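You operate a simulated robot arm through the tools that you are given. There is no shell and no other tool. Be economical: measure what you need, move in short steps, check, and stop when the job is done.

Carry out the task below with a simulated robot arm. There is one attempt and no reset: what you move stays moved.

TASK
Fetch the yellow-collared seedling and set it on the green saucer. Shut the cream drawer. Take the blue planter and put it on the top of the low bench. Any order will do.

Only the result counts: the job must be done as asked and must still hold three seconds after the hand-in. Knocking over, shifting, dropping, spilling or breaking anything else fails it.

THE ROBOT
A 7-joint arm with a two-finger parallel gripper on a trunk, on a base that drives. Base frame: it is fixed to the floor where the robot stands at the start and does not move with it; the origin is under the middle of the robot, x ahead of it, y to its left, z up; the surface under the hand at the start is at about z = 86. Lengths are in cm, angles in degrees, forces in N, time in s.
With the tool pointing down near the work surface it reaches from about 34 to 78 cm from the robot's upright axis, wherever it stands. Its first joint turns from -143.0 to 143.0 degrees. Places, roughly: blue planter [425, 275, 75]; cream drawer [490, 250, 70]; green saucer (12x11x3 cm) [50, 10, 90]; top of the low bench (20x34 cm) [280, 388, 12]; yellow-collared seedling (4x4x4 cm) [50, 20, 90]. Payload 3 kg.
Tool frame: the origin (TCP) lies between the finger pads and is the grasp point; the fingertips stand 3 cm ahead of it; z points along the fingers, y is the line along which they close. Largest opening 11 cm; finger width 2, thickness 1; the body of the gripper, 4.8 by 11.2 cm, starts 5.5 cm behind the TCP.
Orientation is that of the tool frame in the base frame, as a unit quaternion [x, y, z, w]. With the fingers straight down and closing along the base's y, the tool's x points along the base's -x, its y along +y and its z along -z.

THE INTERFACE
- The arm moves only by the tool drive_tool. Its arguments are lists of equal length, an entry for each row: "travel": the shift along the tool's x, y, z in units of 25 mm (1.0 is 25 mm), a list of three; "dr": the turn, a rotation vector about the tool's x, y, z in units of 8 degrees (1.0 is 8 degrees), a list of three; "gripper": the gripper command, from -1 (shut) to 1 (fully open), values between in proportion. In form: {"travel": [[x, y, z], ...], "dr": [[wx, wy, wz], ...], "gripper": [gripper, ...]}. A call has 1 to 12 rows; each row shifts and turns the commanded pose from where the row before left it, along the tool's axes as they then stand. A call with a number of a shift or a turn outside -1 to 1 is refused whole. Each row takes 0.2 s and may step no farther than 5 cm and 8.6 degrees from the row before; otherwise, or with a gripper value out of range, the whole call is refused. Where a pose cannot be reached the arm comes as near as it can. A force on the tool above 40 N (or 10 N above the force at the start of the call, whichever is more), or a blocked arm, ends the call early, and 0.2 s more pass. Each finger travels about 15.3 cm/s and halts on what it meets, pressing with about 36 N; the grip force reading is that of the motor and also rises with nothing between the fingers. The clock runs only during rows and for 0.2 s after the last one: add rows that do not move to give the fingers time. It gives the time, the measured TCP pose, the force on the tool (base axes), the opening and the grip force at its end, in the units of the frame above (readings bear some noise), with the torque about the TCP (base axes, N m) and any sound that the robot's microphone picked up.
- Cameras (640 x 400 px; columns grow to the right, rows downward): "scene" is now at [49.97, 42.06, 129.15]; the picture's right is [0.00, -0.17, -0.99], its down [-0.35, -0.92, 0.16] and it looks along [-0.94, 0.35, -0.06] (base axes); focal length 214 px, centre (320, 200). "wrist" rides on the gripper at [7.2, 1.7, -10.3] in the tool frame; the picture's right is [-0.23, 0.97, 0.00], its down [-0.76, -0.18, -0.62] and it looks along [-0.61, -0.14, 0.78] (tool axes); focal length 222 px, centre (320, 200). There is no depth. A picture from a camera that has moved, and an enlarged one, comes with that camera's place and axes in the base frame and with its lens.
- get_image(camera): a new picture of that camera. It takes no simulated time.
- raise_lower(by): slides the trunk up (or, below 0, down) by that many cm; the arm and the scene camera ride with it, the base frame stays. It gives what a move gives, with no picture.
- steer(legs): drives the robot by 1 to 6 legs, each [ahead, turn to the left] in cm and degrees, along the robot's own axes; the way and the turn of a leg run together, so that a leg with both is an arc; at most 150 cm and 180 degrees a leg. The arm and the cameras ride along, it lands a little off, and it stops where it bumps. It gives what a move gives.
- head_to(pan, tilt): turns the head with the scene camera to pan (to the left, within 80 degrees either way) and tilt (down, from -29 to 69), counted from straight ahead of the robot. It gives what a move gives.
- zoom(camera, box): a new picture of the part [left, top, right, bottom] of that camera's present view, enlarged. It takes no simulated time.
- finish_job(): hands the job in; it is judged then, once.

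Work in short steps. Places have to be worked out from the pictures, the camera data and where the tool is seen: move nearer, look again, correct. Check each grasp and each placing, and mend what went wrong. You have 165 turns and 128 pictures in all, those below and enlarged ones among them. Open the gripper and draw the arm clear of the work before you hand the job in, unless the task says otherwise; then end with one line.

The tools are called after "Request:" by a JSON object that holds its "api" and its "payload". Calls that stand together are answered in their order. drive_tool: Moves the arm, as the interface text tells. Its arguments: {"type":"object","properties":{"travel":{"type":"array","items":{"type":"array","items":{"type":"number"}}},"dr":{"type":"array","items":{"type":"array","items":{"type":"number"}}},"gripper":{"type":"array","items":{"type":"number"}}},"required":["travel","dr","gripper"]} The other tools are called the same way: raise_lower (by) slides the trunk up or down; steer (legs) drives the base; head_to (pan, tilt) turns the head that bears the scene camera; get_image (camera) takes a picture; zoom (camera, box) takes an enlarged picture of a part of a camera's view; finish_job () hands the job in.

At the start:

```text
clock: 0.0
eef_pos: [49.1, 36.57, 117.05]
tcp_rot: [-0.005, 1.0, 0.0, -0.001]
wrist_force: [0.5, 0.8, 0.7]
torque: [0.0, -0.02, 0.03]
gripper_width: 10.98
gripper_force: 0.0
trunk travel left (down, up): [-27.5, 21.5]
robot x, y, heading: [-0.31, -0.64, 0.3]
head pan, tilt: [80.2, 68.8]
```

scene: 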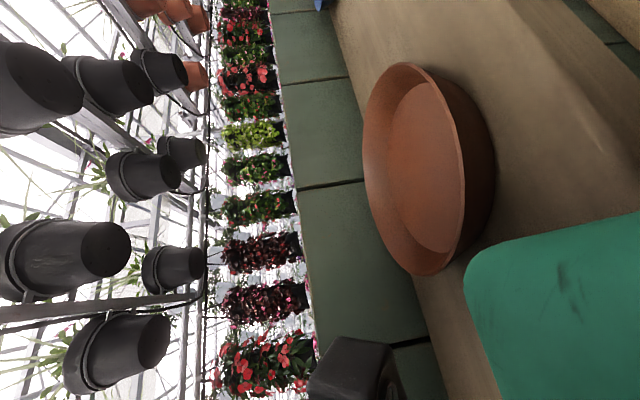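
wrist: 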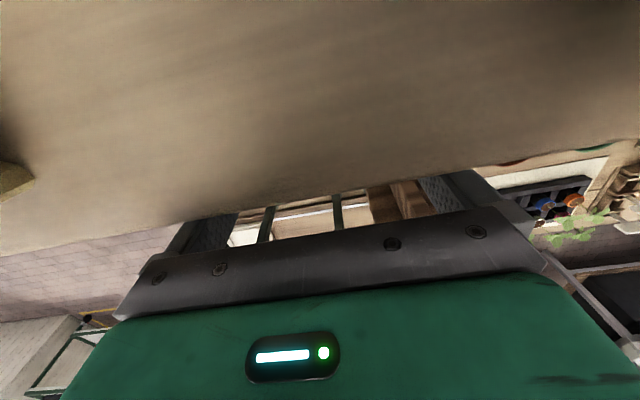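

The scene view is turned sideways, so I turn the head ahead and down to look at the work surface.

Request:
{"api": "head_to", "payload": {"pan": 0, "tilt": 40}}

Request:
{"api": "get_image", "payload": {"camera": "scene"}}

```text
clock: 1.5
eef_pos: [49.02, 36.51, 117.06]
tcp_rot: [-0.005, 1.0, 0.0, 0.0]
wrist_force: [0.0, 0.0, -0.7]
torque: [0.02, 0.0, -0.03]
gripper_width: 11.01
gripper_force: 0.1
trunk travel left (down, up): [-27.5, 21.5]
robot x, y, heading: [-0.19, -0.35, 0.1]
head pan, tilt: [0.0, 40.0]
```

```text
125 pictures are left
camera scene: at [53.63, 36.59, 121.65], right [0.01, -1.0, 0.0], down [-0.77, -0.01, 0.64], along [-0.64, 0.0, -0.77], focal length 214 px, centre (320, 200)
```

scene: 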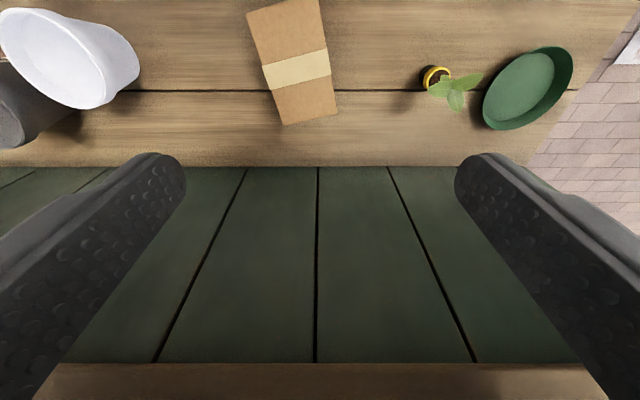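

The scene camera's data fit (the seedling works out near [48,21], the saucer near [47,7]), so the head seems to ride on the tool, with "straight ahead" lying along the fingers. I point it straight along the fingers to check.

Request:
{"api": "head_to", "payload": {"pan": -25, "tilt": 10}}

Request:
{"api": "get_image", "payload": {"camera": "scene"}}

```text
clock: 2.5
eef_pos: [48.96, 36.67, 117.0]
tcp_rot: [-0.005, 1.0, 0.0, 0.001]
wrist_force: [-0.1, -0.5, 0.3]
torque: [-0.01, 0.01, 0.0]
gripper_width: 11.0
gripper_force: 0.0
trunk travel left (down, up): [-27.5, 21.5]
robot x, y, heading: [-0.06, -0.61, -0.0]
head pan, tilt: [-25.0, 10.0]
```

```text
124 pictures are left
camera scene: at [58.42, 32.7, 121.72], right [0.01, -0.91, 0.42], down [-0.99, 0.07, 0.16], along [-0.17, -0.42, -0.89], focal length 214 px, centre (320, 200)
```

scene: 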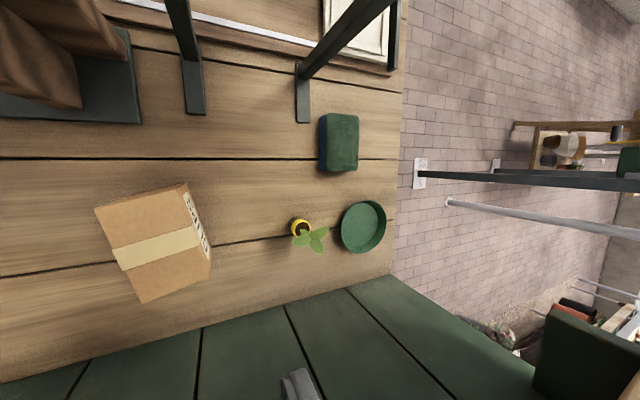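

The data hold. The seedling is near [47.9, 21.3] and the saucer near [46.2, 8.0]. I move the tool over the seedling while staying high.

Request:
{"api": "drive_tool", "payload": {"travel": [[0, -1, 0], [0, -1, 0], [0, -1, 0], [0, -1, 0], [0, -1, 0], [0.3, -1, 0], [0, 0, 1], [0, 0, 1], [0, 0, 0]], "dr": [[0, 0, 0], [0, 0, 0], [0, 0, 0], [0, 0, 0], [0, 0, 0], [0, 0, 0], [0, 0, 0], [0, 0, 0], [0, 0, 0]], "gripper": [1, 1, 1, 1, 1, 1, 1, 1, 1]}}

Request:
{"api": "head_to", "payload": {"pan": 0, "tilt": 20}}

Request:
{"api": "get_image", "payload": {"camera": "scene"}}

Request:
{"api": "get_image", "payload": {"camera": "wrist"}}

```text
clock: 4.0
eef_pos: [48.47, 21.57, 116.65]
tcp_rot: [-0.004, 1.0, 0.001, 0.008]
wrist_force: [1.0, 3.3, 10.5]
torque: [-0.77, 0.28, -0.12]
gripper_width: 10.98
gripper_force: 0.0
trunk travel left (down, up): [-27.5, 21.5]
robot x, y, heading: [-0.03, -0.84, 0.4]
head pan, tilt: [-25.0, 10.0]
stopped in row 7: the force on the tool passed its limit at 71 N (the readings are from after the stop); the commanded pose is now the measured one
```

```text
clock: 4.9
eef_pos: [48.5, 21.48, 116.46]
tcp_rot: [-0.004, 1.0, 0.002, 0.009]
wrist_force: [5.6, 8.8, 29.0]
torque: [-2.15, 1.01, 0.07]
gripper_width: 11.01
gripper_force: 0.1
trunk travel left (down, up): [-27.5, 21.5]
robot x, y, heading: [-0.38, -0.4, -0.1]
head pan, tilt: [0.0, 20.0]
```

```text
123 pictures are left
camera scene: at [56.16, 21.63, 120.42], right [0.01, -1.0, 0.0], down [-0.95, -0.01, 0.33], along [-0.33, 0.0, -0.95], focal length 214 px, centre (320, 200)
```

scene: 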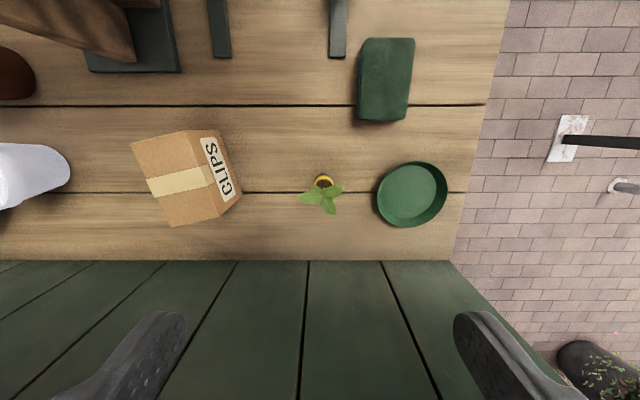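

```text
122 pictures are left
camera wrist: at [41.01, 23.26, 126.79], right [0.22, 0.98, 0.01], down [0.75, -0.17, 0.63], along [0.62, -0.13, -0.77], focal length 222 px, centre (320, 200)
```

wrist: 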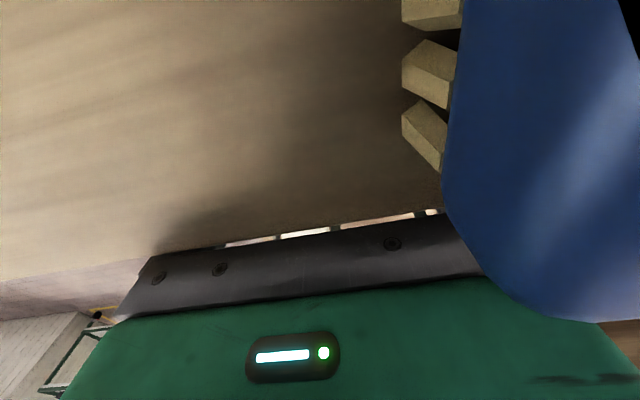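

There is a 29 N upward force. A raised ledge (top about z 120) seems to lie under the gripper body just on the robot's side of x≈46. I lift straight up and look at it.

Request:
{"api": "drive_tool", "payload": {"travel": [[0, 0, -1], [0, 0, -1], [0, 0, 0]], "dr": [[0, 0, 0], [0, 0, 0], [0, 0, 0]], "gripper": [1, 1, 1]}}

Request:
{"api": "head_to", "payload": {"pan": 0, "tilt": 69}}

Request:
{"api": "get_image", "payload": {"camera": "scene"}}

Request:
{"api": "get_image", "payload": {"camera": "wrist"}}

```text
clock: 5.7
eef_pos: [48.42, 21.37, 121.56]
tcp_rot: [-0.005, 1.0, 0.001, 0.006]
wrist_force: [1.3, -0.5, 1.0]
torque: [-0.01, -0.02, 0.02]
gripper_width: 11.0
gripper_force: 0.0
trunk travel left (down, up): [-27.5, 21.5]
robot x, y, heading: [0.05, -0.83, -0.1]
head pan, tilt: [0.0, 20.0]
```

```text
clock: 6.9
eef_pos: [48.56, 21.46, 121.46]
tcp_rot: [-0.004, 1.0, 0.001, 0.007]
wrist_force: [1.0, 0.2, 0.9]
torque: [-0.01, 0.01, -0.01]
gripper_width: 10.97
gripper_force: 0.1
trunk travel left (down, up): [-27.5, 21.5]
robot x, y, heading: [-0.12, -0.4, 0.1]
head pan, tilt: [0.0, 68.8]
```

```text
121 pictures are left
camera scene: at [49.39, 21.38, 128.94], right [0.01, -1.0, 0.0], down [-0.38, -0.01, 0.93], along [-0.93, -0.01, -0.38], focal length 214 px, centre (320, 200)
```

scene: 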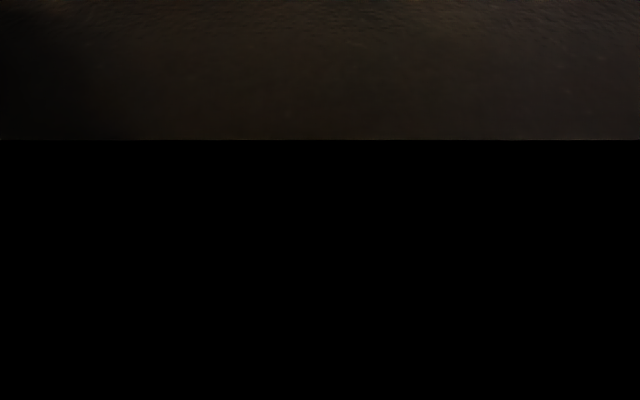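

```text
120 pictures are left
camera wrist: at [41.06, 23.08, 131.73], right [0.22, 0.98, 0.01], down [0.75, -0.17, 0.63], along [0.62, -0.13, -0.77], focal length 222 px, centre (320, 200)
```

wrist: 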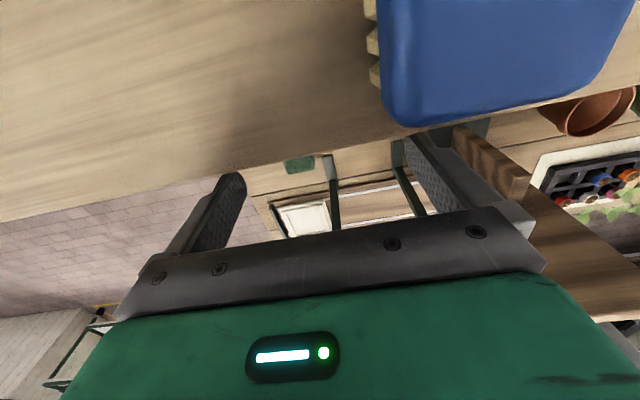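

The tool is free again. The wrist view shows a wooden counter with a blue container on it between the robot and the bench. I raise the trunk for clearance and take a look at this counter.

Request:
{"api": "raise_lower", "payload": {"by": 12}}

Request:
{"api": "head_to", "payload": {"pan": 45, "tilt": 45}}

Request:
{"api": "get_image", "payload": {"camera": "scene"}}

Request:
{"api": "get_image", "payload": {"camera": "wrist"}}

```text
clock: 8.4
eef_pos: [48.67, 21.46, 133.43]
tcp_rot: [-0.004, 1.0, 0.001, 0.005]
wrist_force: [0.5, 0.1, 0.5]
torque: [0.01, 0.01, 0.02]
gripper_width: 11.01
gripper_force: 0.1
trunk travel left (down, up): [-39.5, 9.5]
robot x, y, heading: [-0.12, -0.25, 0.0]
head pan, tilt: [0.0, 68.8]
```

```text
clock: 9.5
eef_pos: [48.49, 21.36, 133.48]
tcp_rot: [-0.005, 1.0, 0.001, 0.007]
wrist_force: [-0.1, -0.6, 1.1]
torque: [-0.04, 0.0, -0.03]
gripper_width: 11.03
gripper_force: 0.1
trunk travel left (down, up): [-39.5, 9.5]
robot x, y, heading: [-0.28, -0.37, -0.1]
head pan, tilt: [45.0, 45.0]
```

```text
119 pictures are left
camera scene: at [52.22, 27.15, 140.84], right [0.02, -0.71, -0.71], down [-0.71, -0.51, 0.49], along [-0.71, 0.49, -0.51], focal length 214 px, centre (320, 200)
```

scene: 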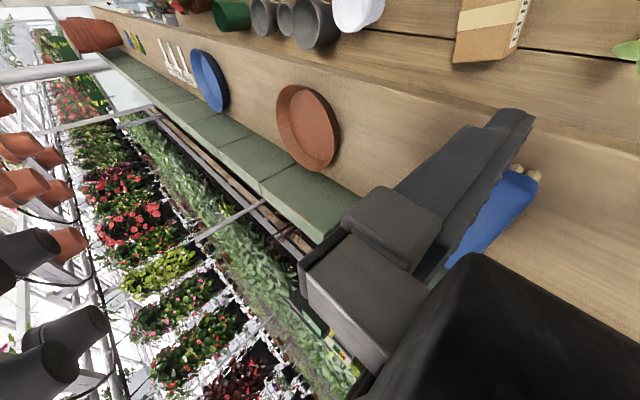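

```text
118 pictures are left
camera wrist: at [41.06, 23.08, 143.73], right [0.22, 0.98, 0.01], down [0.75, -0.17, 0.63], along [0.62, -0.13, -0.77], focal length 222 px, centre (320, 200)
```

wrist: 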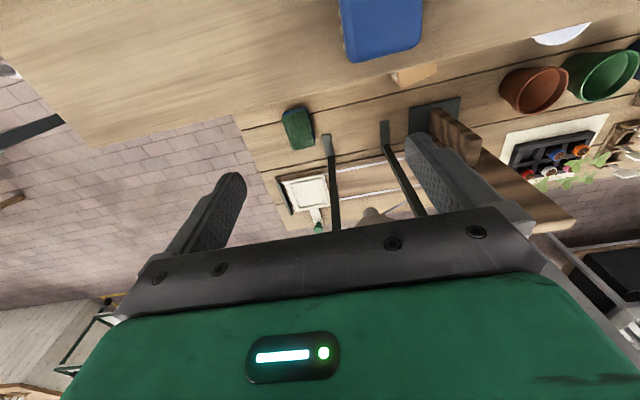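

The counter top is at about z≈122 with its edge at x≈45–46, and it overhangs right beside the seedling. The blue box on it is untouched. Reaching from the bench's right end may be cleaner, so I look that way.

Request:
{"api": "head_to", "payload": {"pan": -70, "tilt": 20}}

Request:
{"api": "get_image", "payload": {"camera": "scene"}}

Request:
{"api": "head_to", "payload": {"pan": -55, "tilt": 60}}

Request:
{"api": "get_image", "payload": {"camera": "scene"}}

```text
clock: 11.4
eef_pos: [48.49, 21.51, 133.4]
tcp_rot: [-0.005, 1.0, 0.001, 0.007]
wrist_force: [0.8, -0.1, -1.1]
torque: [-0.02, -0.05, 0.03]
gripper_width: 11.0
gripper_force: 0.0
trunk travel left (down, up): [-39.5, 9.5]
robot x, y, heading: [0.06, -1.15, -0.0]
head pan, tilt: [-70.0, 20.0]
```

```text
117 pictures are left
camera scene: at [56.19, 12.69, 143.42], right [-0.01, -0.34, 0.94], down [-0.94, 0.31, 0.11], along [-0.33, -0.89, -0.33], focal length 214 px, centre (320, 200)
```

scene: 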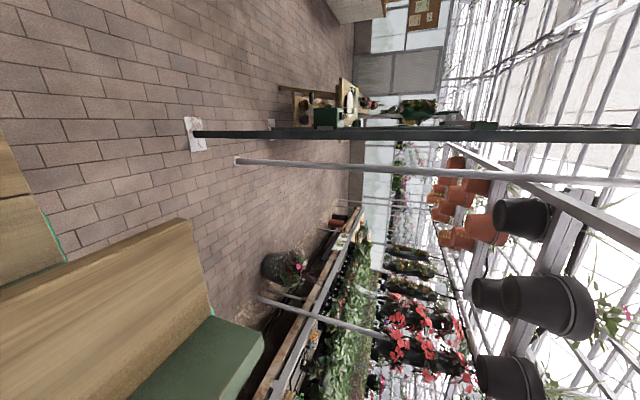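

```text
clock: 12.5
eef_pos: [48.54, 21.55, 133.6]
tcp_rot: [-0.005, 1.0, 0.001, 0.007]
wrist_force: [-0.4, 0.5, -0.1]
torque: [0.0, 0.01, -0.05]
gripper_width: 10.99
gripper_force: 0.1
trunk travel left (down, up): [-39.5, 9.5]
robot x, y, heading: [0.1, -0.5, 0.4]
head pan, tilt: [-55.0, 60.0]
```

```text
116 pictures are left
camera scene: at [50.36, 15.92, 142.72], right [-0.01, -0.58, 0.82], down [-0.51, 0.7, 0.49], along [-0.86, -0.42, -0.3], focal length 214 px, centre (320, 200)
```

scene: 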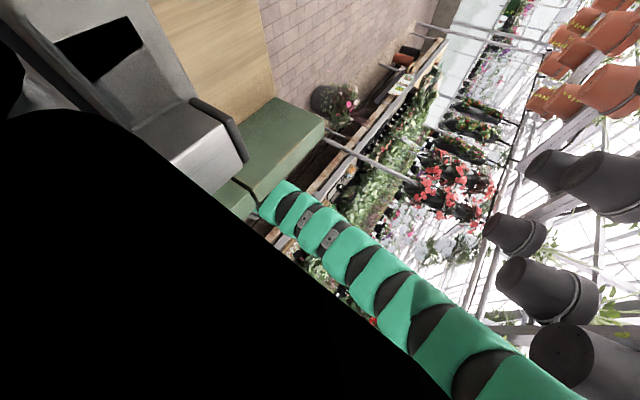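

The floor at the bench's right end (y<-3) is open. I'll drive round and reach in from there, starting with a turn to the right and a short drive, with the arm kept high.

Request:
{"api": "steer", "payload": {"legs": [[0, -90], [55, 0], [0, 90]]}}

Request:
{"api": "head_to", "payload": {"pan": 0, "tilt": -25}}

Request:
{"api": "get_image", "payload": {"camera": "scene"}}

Request:
{"api": "get_image", "payload": {"camera": "wrist"}}

```text
clock: 14.9
eef_pos: [47.29, -10.39, 133.58]
tcp_rot: [0.323, 0.946, -0.001, 0.006]
wrist_force: [-1.1, -1.5, 0.6]
torque: [0.06, -0.1, -0.01]
gripper_width: 11.0
gripper_force: 0.0
trunk travel left (down, up): [-39.5, 9.5]
robot x, y, heading: [-4.79, 0.95, -26.3]
head pan, tilt: [-55.0, 60.0]
stopped in leg 1: the robot was blocked; the commanded pose is now the measured one
```

```text
clock: 16.5
eef_pos: [47.41, -10.37, 133.58]
tcp_rot: [0.322, 0.947, -0.001, 0.006]
wrist_force: [-0.2, -0.3, -1.0]
torque: [0.0, -0.01, 0.0]
gripper_width: 11.0
gripper_force: 0.0
trunk travel left (down, up): [-39.5, 9.5]
robot x, y, heading: [-5.17, 0.98, -26.2]
head pan, tilt: [0.0, -25.0]
```

```text
115 pictures are left
camera scene: at [58.91, -19.24, 139.68], right [-0.61, -0.79, 0.0], down [-0.71, 0.55, -0.43], along [0.34, -0.26, -0.9], focal length 214 px, centre (320, 200)
```

scene: 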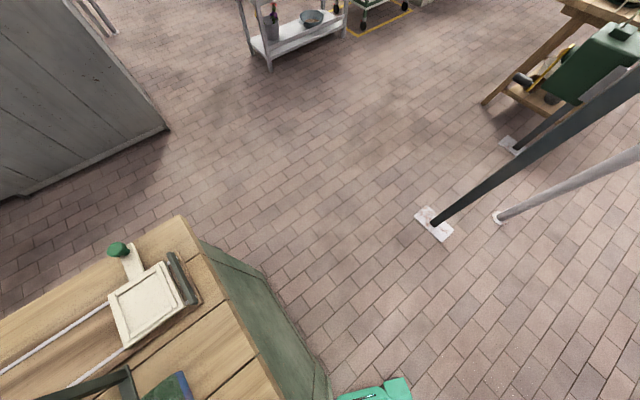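

```text
114 pictures are left
camera wrist: at [42.62, -4.46, 143.81], right [0.77, 0.63, 0.0], down [0.49, -0.6, 0.63], along [0.4, -0.49, -0.77], focal length 222 px, centre (320, 200)
```

wrist: 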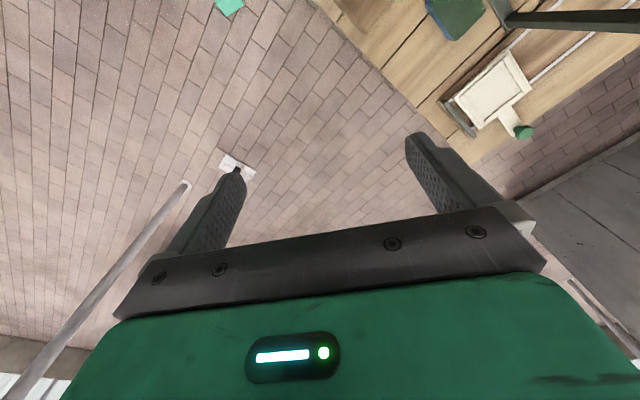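

The base's corner caught on the counter while turning. I back straight off and then turn.

Request:
{"api": "steer", "payload": {"legs": [[-30, 0], [0, -64], [60, 0]]}}

Request:
{"api": "get_image", "payload": {"camera": "scene"}}

```text
clock: 24.4
eef_pos: [-18.84, -99.35, 133.53]
tcp_rot: [0.776, 0.63, -0.004, 0.004]
wrist_force: [-0.7, -0.3, 0.0]
torque: [-0.01, 0.0, -0.02]
gripper_width: 10.99
gripper_force: 0.1
trunk travel left (down, up): [-39.5, 9.5]
robot x, y, heading: [-30.06, -47.45, -90.4]
head pan, tilt: [0.0, -25.0]
```

```text
113 pictures are left
camera scene: at [-21.87, -113.6, 139.67], right [-0.98, 0.2, 0.0], down [0.18, 0.88, -0.43], along [-0.09, -0.42, -0.9], focal length 214 px, centre (320, 200)
```

scene: 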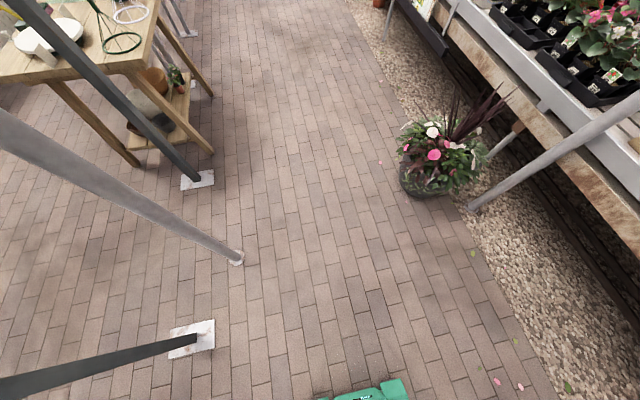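

The way is clear. I turn to face +x and drive to about x=67.

Request:
{"api": "steer", "payload": {"legs": [[0, 90.4], [97, 0]]}}

Request:
{"api": "head_to", "payload": {"pan": 45, "tilt": 10}}

Request:
{"api": "get_image", "payload": {"camera": "scene"}}

```text
clock: 33.4
eef_pos: [120.14, -41.49, 133.53]
tcp_rot: [0.122, 0.993, 0.001, 0.006]
wrist_force: [-0.3, 0.1, -0.4]
torque: [0.0, 0.03, -0.03]
gripper_width: 10.99
gripper_force: 0.0
trunk travel left (down, up): [-39.5, 9.5]
robot x, y, heading: [67.48, -51.97, -2.9]
head pan, tilt: [0.0, -25.0]
```

```text
clock: 34.5
eef_pos: [120.06, -41.66, 133.6]
tcp_rot: [0.122, 0.993, 0.0, 0.007]
wrist_force: [0.2, -0.1, 0.0]
torque: [-0.02, -0.02, -0.01]
gripper_width: 10.99
gripper_force: 0.0
trunk travel left (down, up): [-39.5, 9.5]
robot x, y, heading: [67.3, -51.59, -2.8]
head pan, tilt: [45.0, 10.0]
```

```text
112 pictures are left
camera scene: at [130.72, -37.45, 140.22], right [-0.16, -0.69, -0.71], down [-0.99, 0.12, 0.11], along [0.01, 0.72, -0.7], focal length 214 px, centre (320, 200)
```

scene: 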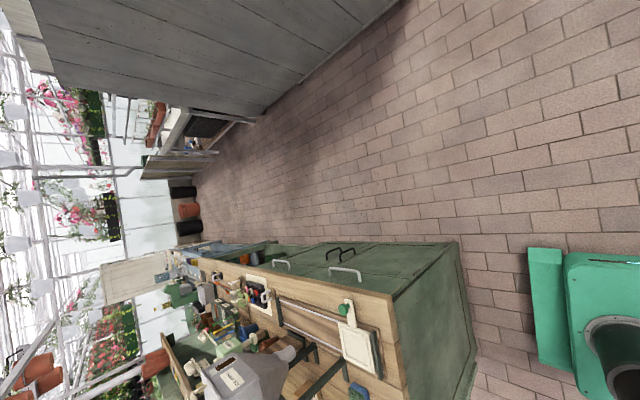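

I can see the bench's far side and end. I turn left to face +y toward the bench end.

Request:
{"api": "steer", "payload": {"legs": [[0, 92.8]]}}

Request:
{"api": "head_to", "payload": {"pan": 0, "tilt": -10}}

Request:
{"api": "get_image", "payload": {"camera": "scene"}}

Request:
{"api": "get_image", "payload": {"camera": "wrist"}}

```text
clock: 38.9
eef_pos: [54.68, 0.51, 133.65]
tcp_rot: [-0.636, 0.772, 0.004, 0.005]
wrist_force: [0.1, 1.0, -0.2]
torque: [0.0, -0.03, 0.02]
gripper_width: 10.96
gripper_force: 0.1
trunk travel left (down, up): [-39.5, 9.5]
robot x, y, heading: [73.44, -51.33, 89.9]
head pan, tilt: [45.0, 10.0]
```

```text
clock: 40.0
eef_pos: [54.63, 0.4, 133.71]
tcp_rot: [-0.635, 0.772, 0.004, 0.005]
wrist_force: [-0.1, 0.8, -0.9]
torque: [0.0, 0.02, -0.02]
gripper_width: 11.02
gripper_force: 0.0
trunk travel left (down, up): [-39.5, 9.5]
robot x, y, heading: [73.68, -51.79, 90.0]
head pan, tilt: [0.0, -10.0]
```

```text
111 pictures are left
camera scene: at [57.01, 12.7, 138.46], right [0.98, -0.19, 0.0], down [-0.19, -0.96, -0.19], along [0.03, 0.18, -0.98], focal length 214 px, centre (320, 200)
```

scene: 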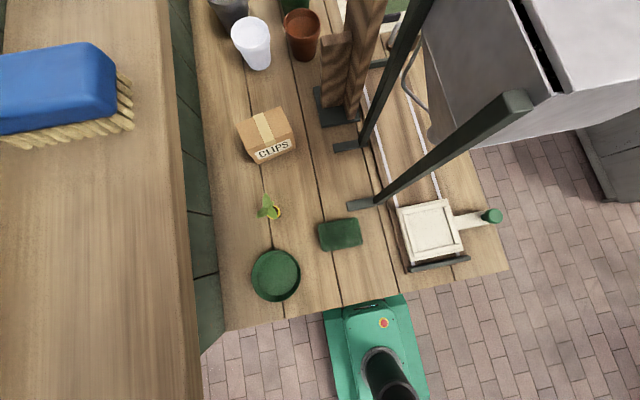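

```text
110 pictures are left
camera wrist: at [51.55, -6.35, 143.94], right [-0.91, 0.41, 0.0], down [0.32, 0.71, 0.63], along [0.26, 0.58, -0.77], focal length 222 px, centre (320, 200)
```

wrist: 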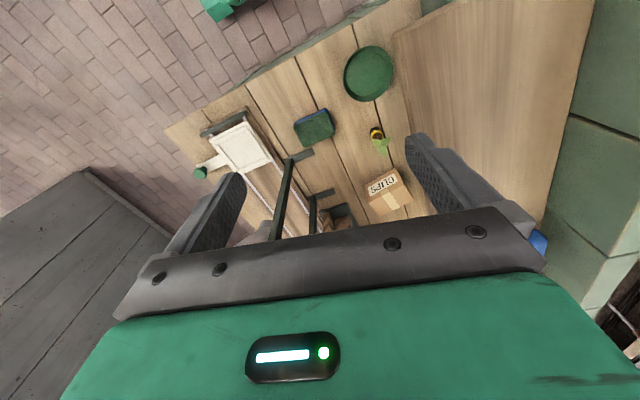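

All objects are in sight now: the saucer is near [45.5, 6.9] and the seedling near [48.2, 21.1]. I zoom in to see the leaf direction before choosing a grip line.

Request:
{"api": "zoom", "payload": {"camera": "scene", "box": [220, 170, 348, 310]}}

Request:
{"api": "zoom", "payload": {"camera": "wrist", "box": [320, 30, 448, 220]}}

```text
2.86 times, centred on (284, 240) of scene
camera zoom: at [57.01, 12.7, 138.46], right [0.98, -0.19, 0.0], down [-0.19, -0.96, -0.19], along [0.03, 0.18, -0.98], focal length 613 px, centre (423, 86)
```

zoom: 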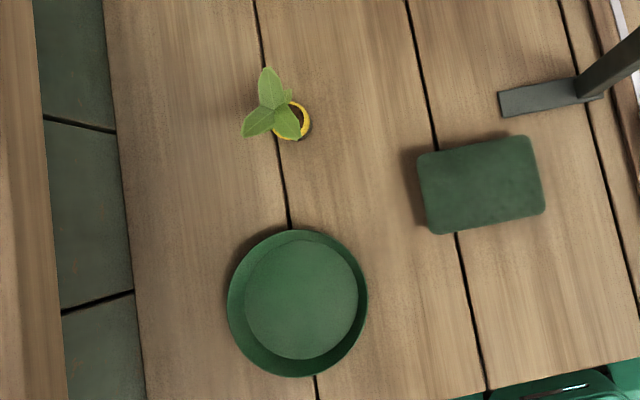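

```text
2.11 times, centred on (384, 125) of wrist
camera zoom: at [51.55, -6.35, 143.94], right [-0.91, 0.41, 0.0], down [0.32, 0.71, 0.63], along [0.26, 0.58, -0.77], focal length 468 px, centre (185, 358)
```

zoom: 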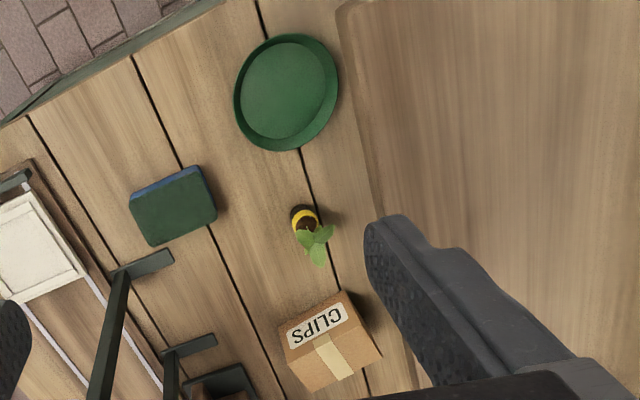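

The leaves sit at about z≈97, right above the pot, so a vertical grasp would crush them. I'll grasp with the tool leaned about 45° back toward the robot. Up high first, I yaw about 30° and then lean 45°.

Request:
{"api": "drive_tool", "payload": {"travel": [[0, 0, 0], [0, 0, 0], [0, 0, 0], [0, 0, 0], [0, 0, 0], [0, 0, 0], [0, 0, 0], [0, 0, 0], [0, 0, 0], [0, 0, 0], [0, 0, 0]], "dr": [[0, 0, -0.94], [0, 0, -0.94], [0, 0, -0.94], [0, 0, -0.94], [0, -0.94, 0], [0, -0.94, 0], [0, -0.94, 0], [0, -0.94, 0], [0, -0.94, 0], [0, -0.94, 0], [0, 0, 0]], "gripper": [0.45, 0.45, 0.45, 0.45, 0.45, 0.45, 0.45, 0.45, 0.45, 0.45, 0.45]}}

```text
clock: 42.4
eef_pos: [54.68, 0.4, 133.57]
tcp_rot: [0.75, -0.534, -0.316, -0.229]
wrist_force: [0.3, -0.7, 0.5]
torque: [0.04, -0.01, 0.01]
gripper_width: 7.96
gripper_force: 0.0
trunk travel left (down, up): [-39.5, 9.5]
robot x, y, heading: [74.16, -51.51, 90.1]
head pan, tilt: [0.0, -10.0]
```

The orientation is as intended. I lower the trunk by 33 cm so the tool comes down to about z≈100 at the bench end.

Request:
{"api": "raise_lower", "payload": {"by": -33}}

Request:
{"api": "get_image", "payload": {"camera": "scene"}}

Request:
{"api": "get_image", "payload": {"camera": "wrist"}}

```text
clock: 45.7
eef_pos: [54.62, 0.44, 100.71]
tcp_rot: [0.751, -0.534, -0.315, -0.228]
wrist_force: [-0.4, -0.5, 0.5]
torque: [-0.02, -0.02, 0.0]
gripper_width: 7.98
gripper_force: 0.0
trunk travel left (down, up): [-6.5, 42.5]
robot x, y, heading: [73.88, -51.49, 89.9]
head pan, tilt: [0.0, -10.0]
```

```text
107 pictures are left
camera scene: at [52.7, 5.53, 112.87], right [0.95, 0.33, 0.01], down [0.19, -0.53, -0.83], along [-0.27, 0.78, -0.56], focal length 214 px, centre (320, 200)
```

scene: 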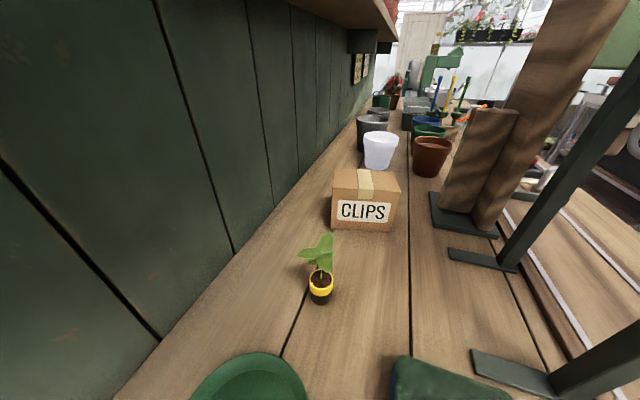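

```text
106 pictures are left
camera wrist: at [56.99, -11.86, 102.67], right [-0.97, -0.17, 0.16], down [0.14, 0.14, 0.98], along [-0.19, 0.98, -0.11], focal length 222 px, centre (320, 200)
```

wrist: 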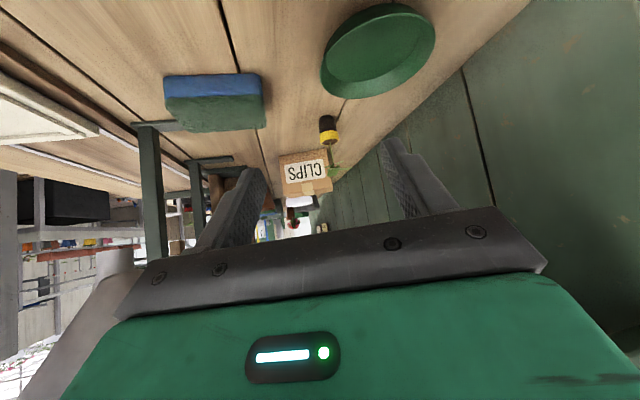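

The pot works out at about [47.8, 20.4] with its rim at z≈90. I move to a pre-grasp point 12 cm back along the tool axis.

Request:
{"api": "drive_tool", "payload": {"travel": [[-0.515, 0, 0.89], [-0.515, 0, 0.89], [-0.515, 0, 0.89], [-0.515, 0, 0.89], [-0.515, 0, 0.89], [0, 0, 0]], "dr": [[0, 0, 0], [0, 0, 0], [0, 0, 0], [0, 0, 0], [0, 0, 0], [0, 0, 0]], "gripper": [0.45, 0.45, 0.45, 0.45, 0.45, 0.45]}}

Request:
{"api": "get_image", "payload": {"camera": "wrist"}}

Request:
{"api": "head_to", "payload": {"pan": 0, "tilt": 20}}

Request:
{"api": "get_image", "payload": {"camera": "scene"}}

```text
clock: 47.1
eef_pos: [50.18, 12.15, 97.81]
tcp_rot: [0.751, -0.534, -0.315, -0.227]
wrist_force: [-0.9, -0.2, 0.4]
torque: [-0.04, 0.0, -0.01]
gripper_width: 7.98
gripper_force: 0.1
trunk travel left (down, up): [-6.5, 42.5]
robot x, y, heading: [73.7, -51.4, 90.1]
head pan, tilt: [0.0, -10.0]
```

```text
105 pictures are left
camera wrist: at [52.69, -0.13, 99.75], right [-0.97, -0.17, 0.16], down [0.14, 0.14, 0.98], along [-0.19, 0.98, -0.11], focal length 222 px, centre (320, 200)
```

wrist: 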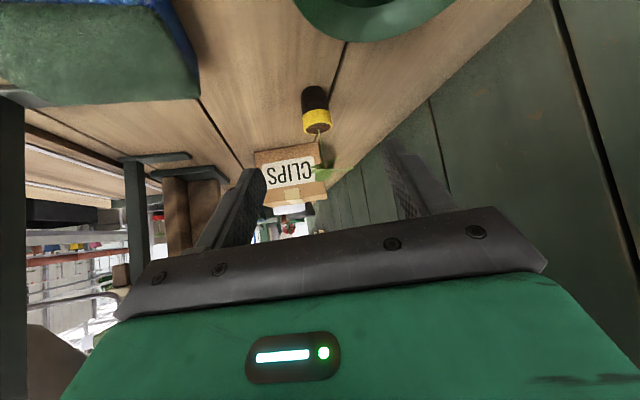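

```text
clock: 48.0
eef_pos: [50.34, 12.07, 97.68]
tcp_rot: [0.751, -0.534, -0.316, -0.229]
wrist_force: [-0.4, -0.7, -0.2]
torque: [-0.01, 0.02, 0.02]
gripper_width: 7.98
gripper_force: 0.0
trunk travel left (down, up): [-6.5, 42.5]
robot x, y, heading: [74.47, -51.6, 89.9]
head pan, tilt: [0.0, 20.0]
```

```text
104 pictures are left
camera scene: at [49.3, 14.71, 105.94], right [0.95, 0.33, 0.01], down [0.3, -0.85, -0.44], along [-0.14, 0.41, -0.9], focal length 214 px, centre (320, 200)
```

scene: 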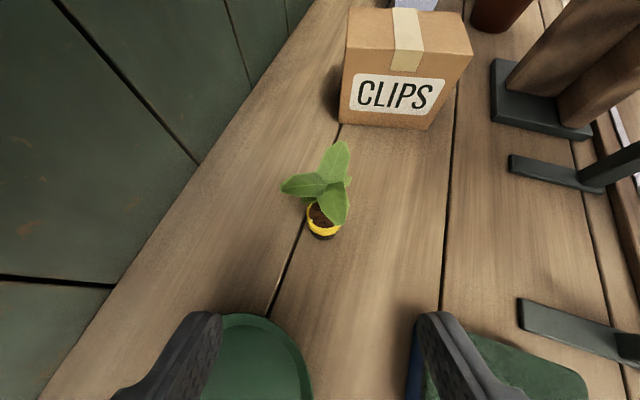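

The line-up is good: the pot is 12.4 cm ahead along the tool axis and nearly centred. I advance 10 cm and check.

Request:
{"api": "drive_tool", "payload": {"travel": [[-0.04, -0.02, 1], [-0.04, -0.02, 1], [-0.04, -0.02, 1], [-0.04, -0.02, 0.9], [0, 0, 0]], "dr": [[0, 0, 0], [0, 0, 0], [0, 0, 0], [0, 0, 0], [0, 0, 0]], "gripper": [0.45, 0.45, 0.45, 0.45, 0.45]}}

Request:
{"api": "get_image", "payload": {"camera": "wrist"}}

Request:
{"api": "get_image", "payload": {"camera": "scene"}}

```text
clock: 49.2
eef_pos: [48.47, 19.15, 91.1]
tcp_rot: [0.75, -0.535, -0.315, -0.229]
wrist_force: [-0.6, 0.0, -0.5]
torque: [0.02, 0.02, -0.03]
gripper_width: 7.95
gripper_force: 0.0
trunk travel left (down, up): [-6.5, 42.5]
robot x, y, heading: [74.03, -51.99, 90.0]
head pan, tilt: [0.0, 20.0]
```

```text
103 pictures are left
camera wrist: at [50.78, 6.83, 93.06], right [-0.97, -0.17, 0.16], down [0.14, 0.14, 0.98], along [-0.19, 0.98, -0.11], focal length 222 px, centre (320, 200)
```

wrist: 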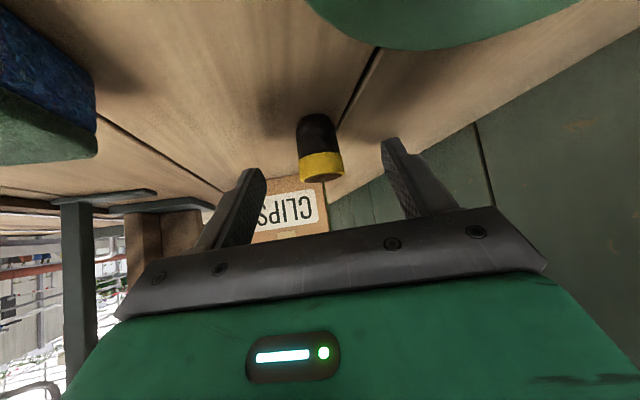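

```text
102 pictures are left
camera scene: at [47.39, 21.68, 99.23], right [0.95, 0.33, 0.01], down [0.3, -0.85, -0.44], along [-0.14, 0.41, -0.9], focal length 214 px, centre (320, 200)
```

scene: 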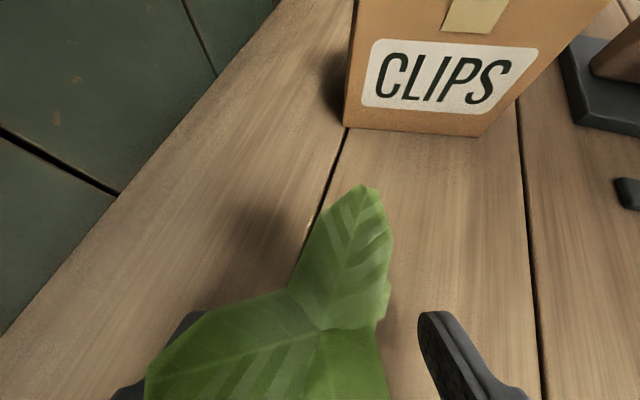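

The pot is centred between the fingers with 2.3 cm to go. I advance and close gently.

Request:
{"api": "drive_tool", "payload": {"travel": [[0, 0.04, 0.47], [0, 0.04, 0.47], [0, 0, 0]], "dr": [[0, 0, 0], [0, 0, 0], [0, 0, 0]], "gripper": [0.45, 0.45, 0.45]}}

Request:
{"api": "get_image", "payload": {"camera": "wrist"}}

```text
clock: 50.0
eef_pos: [47.69, 20.85, 89.33]
tcp_rot: [0.751, -0.535, -0.314, -0.228]
wrist_force: [-0.1, 0.2, -0.7]
torque: [0.02, 0.02, 0.02]
gripper_width: 8.02
gripper_force: 0.1
trunk travel left (down, up): [-6.5, 42.5]
robot x, y, heading: [73.7, -51.79, 89.7]
head pan, tilt: [0.0, 20.0]
```

```text
101 pictures are left
camera wrist: at [50.02, 8.54, 91.4], right [-0.97, -0.17, 0.16], down [0.14, 0.14, 0.98], along [-0.19, 0.98, -0.11], focal length 222 px, centre (320, 200)
```

wrist: 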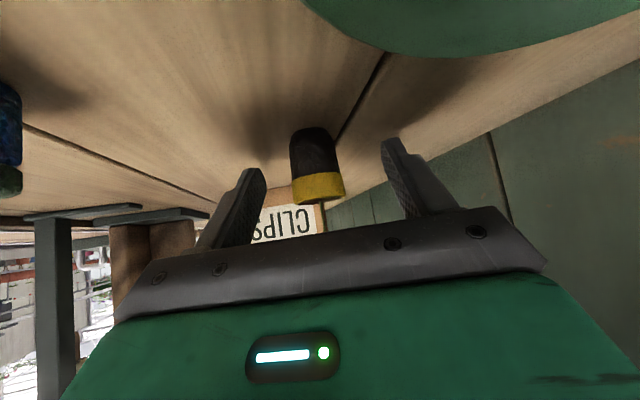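

The pot sits between the fingertips. I close.

Request:
{"api": "drive_tool", "payload": {"travel": [[0, 0, 0], [0, 0, 0], [0, 0, 0], [0, 0, 0]], "dr": [[0, 0, 0], [0, 0, 0], [0, 0, 0], [0, 0, 0]], "gripper": [0, -0.3, -0.6, -0.6]}}

Request:
{"api": "get_image", "payload": {"camera": "wrist"}}

```text
clock: 51.0
eef_pos: [47.55, 20.78, 89.45]
tcp_rot: [0.751, -0.534, -0.315, -0.228]
wrist_force: [-0.3, -0.7, 0.0]
torque: [-0.02, -0.03, 0.0]
gripper_width: 2.87
gripper_force: 35.2
trunk travel left (down, up): [-6.5, 42.5]
robot x, y, heading: [73.67, -51.23, 90.1]
head pan, tilt: [0.0, 20.0]
```

```text
100 pictures are left
camera wrist: at [50.01, 8.54, 91.43], right [-0.97, -0.17, 0.16], down [0.14, 0.14, 0.98], along [-0.19, 0.98, -0.11], focal length 222 px, centre (320, 200)
```

wrist: 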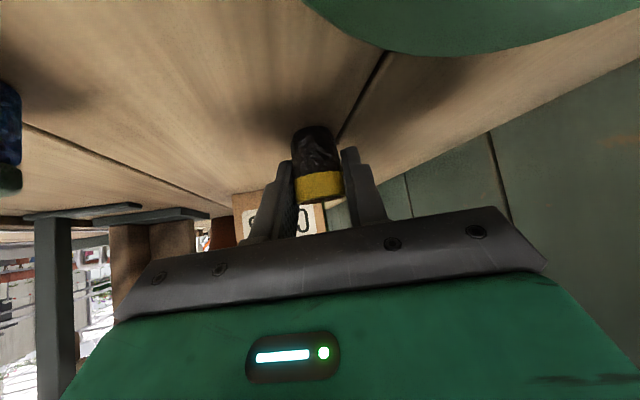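

It is gripped at 2.9 cm with 35 N. I lift straight up 6 cm.

Request:
{"api": "drive_tool", "payload": {"travel": [[-0.43, 0, -0.415], [-0.43, 0, -0.415], [-0.43, 0, -0.415], [-0.43, 0, -0.415], [0, 0, 0]], "dr": [[0, 0, 0], [0, 0, 0], [0, 0, 0], [0, 0, 0], [0, 0, 0]], "gripper": [-0.7, -0.7, -0.7, -0.7, -0.7]}}

Request:
{"api": "get_image", "payload": {"camera": "wrist"}}

Request:
{"api": "get_image", "payload": {"camera": "scene"}}

```text
clock: 52.2
eef_pos: [47.61, 20.74, 95.41]
tcp_rot: [0.751, -0.534, -0.315, -0.227]
wrist_force: [0.2, -0.4, -1.4]
torque: [0.02, 0.0, 0.0]
gripper_width: 2.88
gripper_force: 35.7
trunk travel left (down, up): [-6.5, 42.5]
robot x, y, heading: [74.03, -50.89, 89.9]
head pan, tilt: [0.0, 20.0]
```

```text
99 pictures are left
camera wrist: at [50.08, 8.46, 97.47], right [-0.97, -0.17, 0.16], down [0.13, 0.14, 0.98], along [-0.19, 0.98, -0.11], focal length 222 px, centre (320, 200)
```

wrist: 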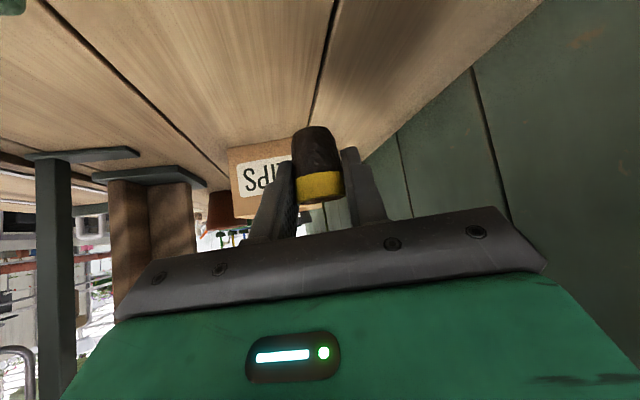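

```text
98 pictures are left
camera scene: at [46.69, 23.32, 103.63], right [0.95, 0.33, 0.01], down [0.3, -0.85, -0.43], along [-0.14, 0.41, -0.9], focal length 214 px, centre (320, 200)
```

scene: 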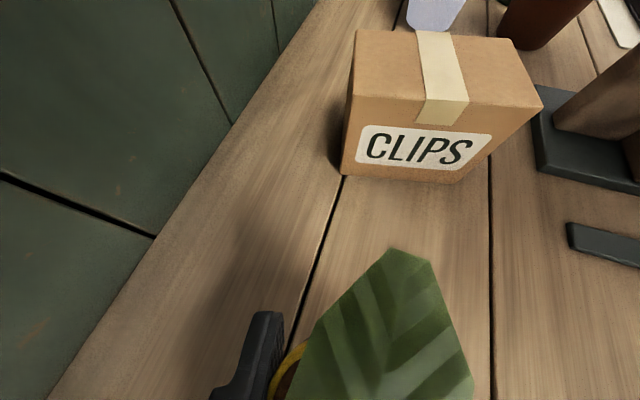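

The seedling is held and upright, and its pot base is about 3.4 cm below the TCP. I carry it level to above the saucer centre, about [45.7, 6.8].

Request:
{"api": "drive_tool", "payload": {"travel": [[0.5, 0.36, -0.52], [0.5, 0.36, -0.52], [0.5, 0.36, -0.52], [0.5, 0.36, -0.52], [0.5, 0.36, -0.52], [0.5, 0.37, -0.52], [0.48, 0.37, -0.51], [0, 0, 0]], "dr": [[0, 0, 0], [0, 0, 0], [0, 0, 0], [0, 0, 0], [0, 0, 0], [0, 0, 0], [0, 0, 0], [0, 0, 0]], "gripper": [-0.7, -0.7, -0.7, -0.7, -0.7, -0.7, -0.7, -0.7]}}

Request:
{"api": "get_image", "payload": {"camera": "wrist"}}

Request:
{"api": "get_image", "payload": {"camera": "scene"}}

```text
clock: 54.0
eef_pos: [45.62, 6.8, 95.47]
tcp_rot: [0.752, -0.533, -0.315, -0.227]
wrist_force: [0.4, -0.8, -0.7]
torque: [0.01, -0.01, -0.01]
gripper_width: 2.84
gripper_force: 36.0
trunk travel left (down, up): [-6.5, 42.5]
robot x, y, heading: [74.11, -51.62, 90.0]
head pan, tilt: [0.0, 20.0]
```

```text
97 pictures are left
camera wrist: at [48.07, -5.45, 97.53], right [-0.97, -0.17, 0.16], down [0.14, 0.14, 0.98], along [-0.19, 0.98, -0.11], focal length 222 px, centre (320, 200)
```

wrist: 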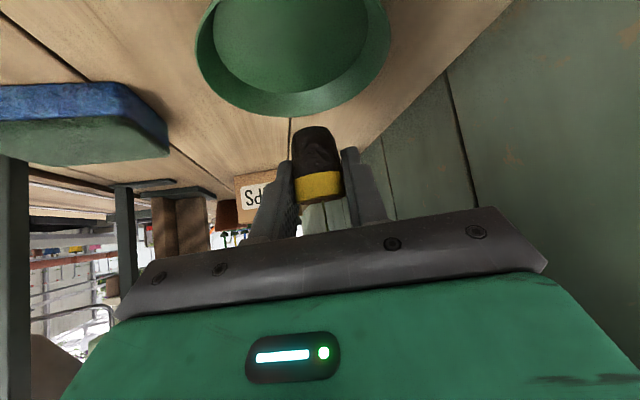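

```text
96 pictures are left
camera scene: at [44.68, 9.41, 103.69], right [0.95, 0.33, 0.01], down [0.3, -0.85, -0.43], along [-0.14, 0.41, -0.9], focal length 214 px, centre (320, 200)
```

scene: 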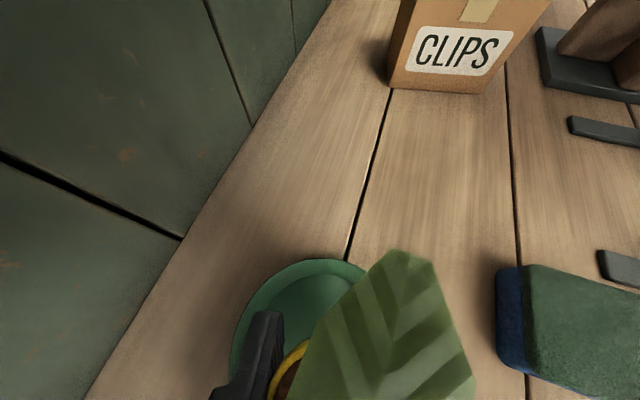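

The saucer centre checks out near [45.6, 6.8] and the pot is over it. I lower 4.2 cm and then feel for contact.

Request:
{"api": "drive_tool", "payload": {"travel": [[0.3, 0, 0.29], [0.3, 0, 0.29], [0.3, 0, 0.29], [0.3, 0, 0.29], [0, 0, 0]], "dr": [[0, 0, 0], [0, 0, 0], [0, 0, 0], [0, 0, 0], [0, 0, 0]], "gripper": [-0.7, -0.7, -0.7, -0.7, -0.7]}}

Request:
{"api": "get_image", "payload": {"camera": "wrist"}}

```text
clock: 55.2
eef_pos: [45.67, 6.82, 91.11]
tcp_rot: [0.751, -0.534, -0.316, -0.228]
wrist_force: [-0.3, -0.3, -1.1]
torque: [0.0, -0.01, 0.04]
gripper_width: 2.87
gripper_force: 36.3
trunk travel left (down, up): [-6.5, 42.5]
robot x, y, heading: [73.95, -51.5, 89.8]
head pan, tilt: [0.0, 20.0]
```

```text
95 pictures are left
camera wrist: at [48.13, -5.48, 93.19], right [-0.97, -0.17, 0.16], down [0.14, 0.14, 0.98], along [-0.19, 0.98, -0.11], focal length 222 px, centre (320, 200)
```

wrist: 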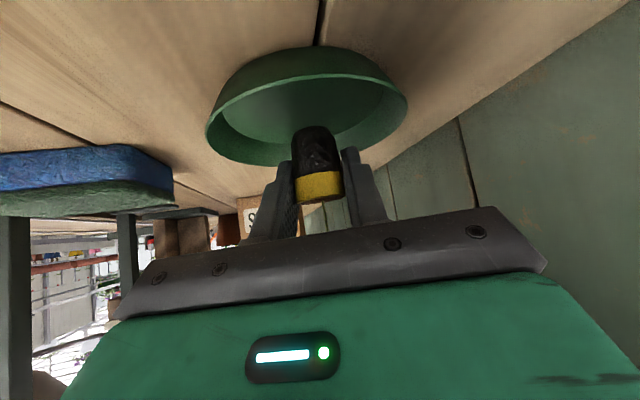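

I keep lowering in 2–3 mm steps, watching the force.

Request:
{"api": "drive_tool", "payload": {"travel": [[0.07, 0, 0.07], [0.07, 0, 0.07], [0.07, 0, 0.07], [0, 0, 0]], "dr": [[0, 0, 0], [0, 0, 0], [0, 0, 0], [0, 0, 0]], "gripper": [-0.7, -0.7, -0.7, -0.7]}}

Request:
{"api": "get_image", "payload": {"camera": "wrist"}}

```text
clock: 56.2
eef_pos: [45.67, 6.7, 90.54]
tcp_rot: [0.751, -0.534, -0.315, -0.228]
wrist_force: [-0.5, 0.1, -1.0]
torque: [0.0, -0.01, 0.01]
gripper_width: 2.86
gripper_force: 35.7
trunk travel left (down, up): [-6.5, 42.5]
robot x, y, heading: [74.04, -51.3, 89.9]
head pan, tilt: [0.0, 20.0]
```

```text
94 pictures are left
camera wrist: at [48.14, -5.48, 92.4], right [-0.97, -0.17, 0.16], down [0.14, 0.14, 0.98], along [-0.19, 0.98, -0.11], focal length 222 px, centre (320, 200)
```

wrist: 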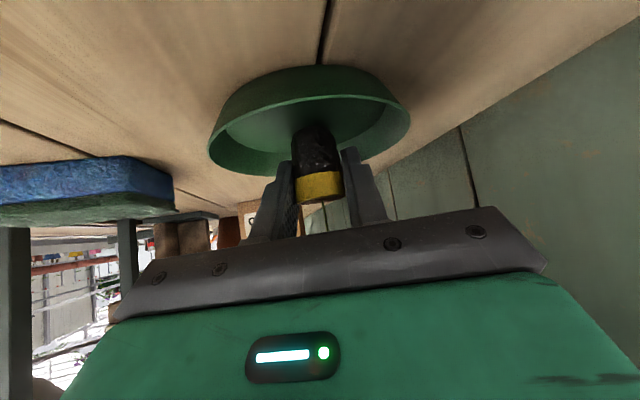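

Request:
{"api": "drive_tool", "payload": {"travel": [[0.05, 0, 0.05], [0.05, 0, 0.05], [0.05, 0, 0.05], [0, 0, 0]], "dr": [[0, 0, 0], [0, 0, 0], [0, 0, 0], [0, 0, 0]], "gripper": [-0.7, -0.7, -0.7, -0.7]}}

```text
clock: 57.2
eef_pos: [45.68, 6.97, 90.06]
tcp_rot: [0.751, -0.533, -0.315, -0.228]
wrist_force: [0.0, -0.9, -0.2]
torque: [-0.02, 0.0, 0.0]
gripper_width: 2.84
gripper_force: 35.8
trunk travel left (down, up): [-6.5, 42.5]
robot x, y, heading: [73.75, -51.77, 90.0]
head pan, tilt: [0.0, 20.0]
```

There is no contact yet, so I continue in small steps.

Request:
{"api": "drive_tool", "payload": {"travel": [[0.04, 0, 0.04], [0.04, 0, 0.04], [0, 0, 0]], "dr": [[0, 0, 0], [0, 0, 0], [0, 0, 0]], "gripper": [-0.7, -0.7, -0.7]}}

Request:
{"api": "zoom", "payload": {"camera": "wrist", "box": [200, 60, 420, 220]}}

```text
clock: 58.0
eef_pos: [45.82, 6.79, 89.8]
tcp_rot: [0.75, -0.534, -0.316, -0.229]
wrist_force: [0.8, 0.3, 5.2]
torque: [0.0, 0.0, 0.02]
gripper_width: 2.85
gripper_force: 36.3
trunk travel left (down, up): [-6.5, 42.5]
robot x, y, heading: [73.29, -51.14, 90.0]
head pan, tilt: [0.0, 20.0]
```

```text
2.50 times, centred on (310, 140) of wrist
camera zoom: at [48.15, -5.42, 91.78], right [-0.97, -0.17, 0.16], down [0.14, 0.13, 0.98], along [-0.19, 0.98, -0.11], focal length 555 px, centre (345, 350)
```

zoom: 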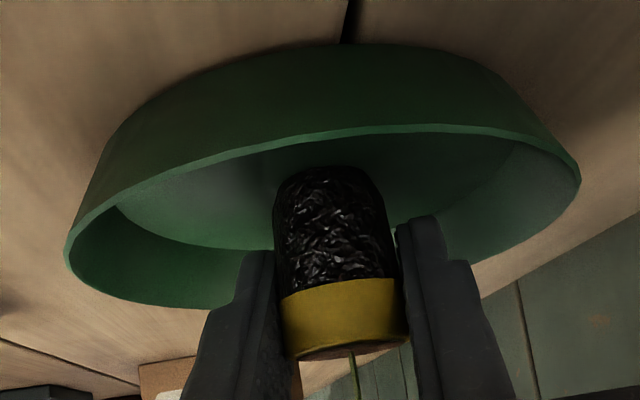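

Contact at 5 N, so the pot stands on the saucer floor. I open to about 5 cm and draw back along the tool axis.

Request:
{"api": "drive_tool", "payload": {"travel": [[0, 0, 0], [0, 0, 0], [0, 0, 0], [0, 0, 0]], "dr": [[0, 0, 0], [0, 0, 0], [0, 0, 0], [0, 0, 0]], "gripper": [-0.4, -0.25, -0.1, -0.1]}}

Request:
{"api": "zoom", "payload": {"camera": "wrist", "box": [200, 60, 420, 220]}}

```text
clock: 59.0
eef_pos: [45.62, 6.83, 89.65]
tcp_rot: [0.751, -0.534, -0.315, -0.229]
wrist_force: [0.0, -0.1, 0.2]
torque: [0.02, 0.0, 0.01]
gripper_width: 4.96
gripper_force: 0.0
trunk travel left (down, up): [-6.5, 42.5]
robot x, y, heading: [73.91, -51.69, 90.0]
head pan, tilt: [0.0, 20.0]
```

```text
2.50 times, centred on (310, 140) of wrist
camera zoom: at [48.15, -5.42, 91.73], right [-0.97, -0.17, 0.16], down [0.14, 0.14, 0.98], along [-0.19, 0.98, -0.11], focal length 555 px, centre (345, 350)
```

zoom: 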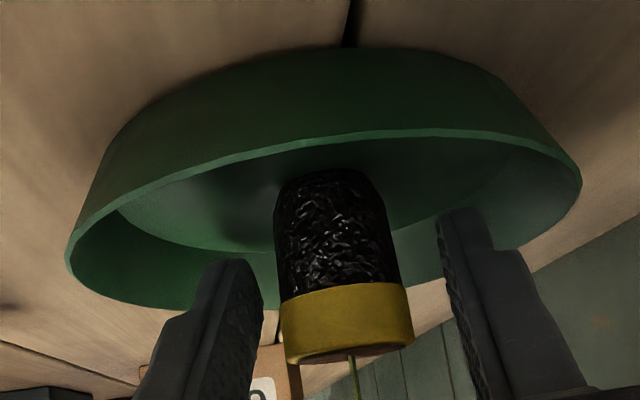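

The pot stands free. I retract along the finger axis, which sweeps no new volume.

Request:
{"api": "drive_tool", "payload": {"travel": [[0, 0, -0.5], [0, 0, -1], [0, 0, -1], [0, 0, -1], [0, 0, -1], [0, 0, -1], [0, 0, -1], [0, 0, 0]], "dr": [[0, 0, 0], [0, 0, 0], [0, 0, 0], [0, 0, 0], [0, 0, 0], [0, 0, 0], [0, 0, 0], [0, 0, 0]], "gripper": [-0.1, -0.1, -0.1, -0.1, -0.1, -0.1, -0.1, -0.1]}}

Request:
{"api": "get_image", "payload": {"camera": "scene"}}

```text
clock: 60.8
eef_pos: [49.47, -4.4, 101.02]
tcp_rot: [0.751, -0.533, -0.316, -0.228]
wrist_force: [-0.2, -0.1, -0.1]
torque: [0.02, 0.0, 0.05]
gripper_width: 4.95
gripper_force: 0.0
trunk travel left (down, up): [-6.5, 42.5]
robot x, y, heading: [73.69, -51.52, 90.1]
head pan, tilt: [0.0, 20.0]
```

```text
91 pictures are left
camera scene: at [48.46, -1.8, 109.25], right [0.95, 0.33, 0.01], down [0.3, -0.85, -0.43], along [-0.14, 0.41, -0.9], focal length 214 px, centre (320, 200)
```

scene: 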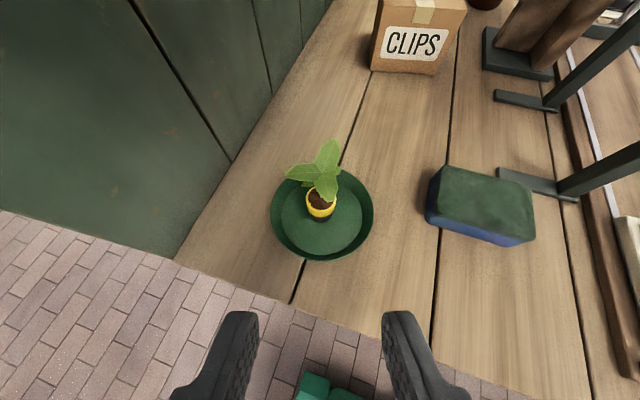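

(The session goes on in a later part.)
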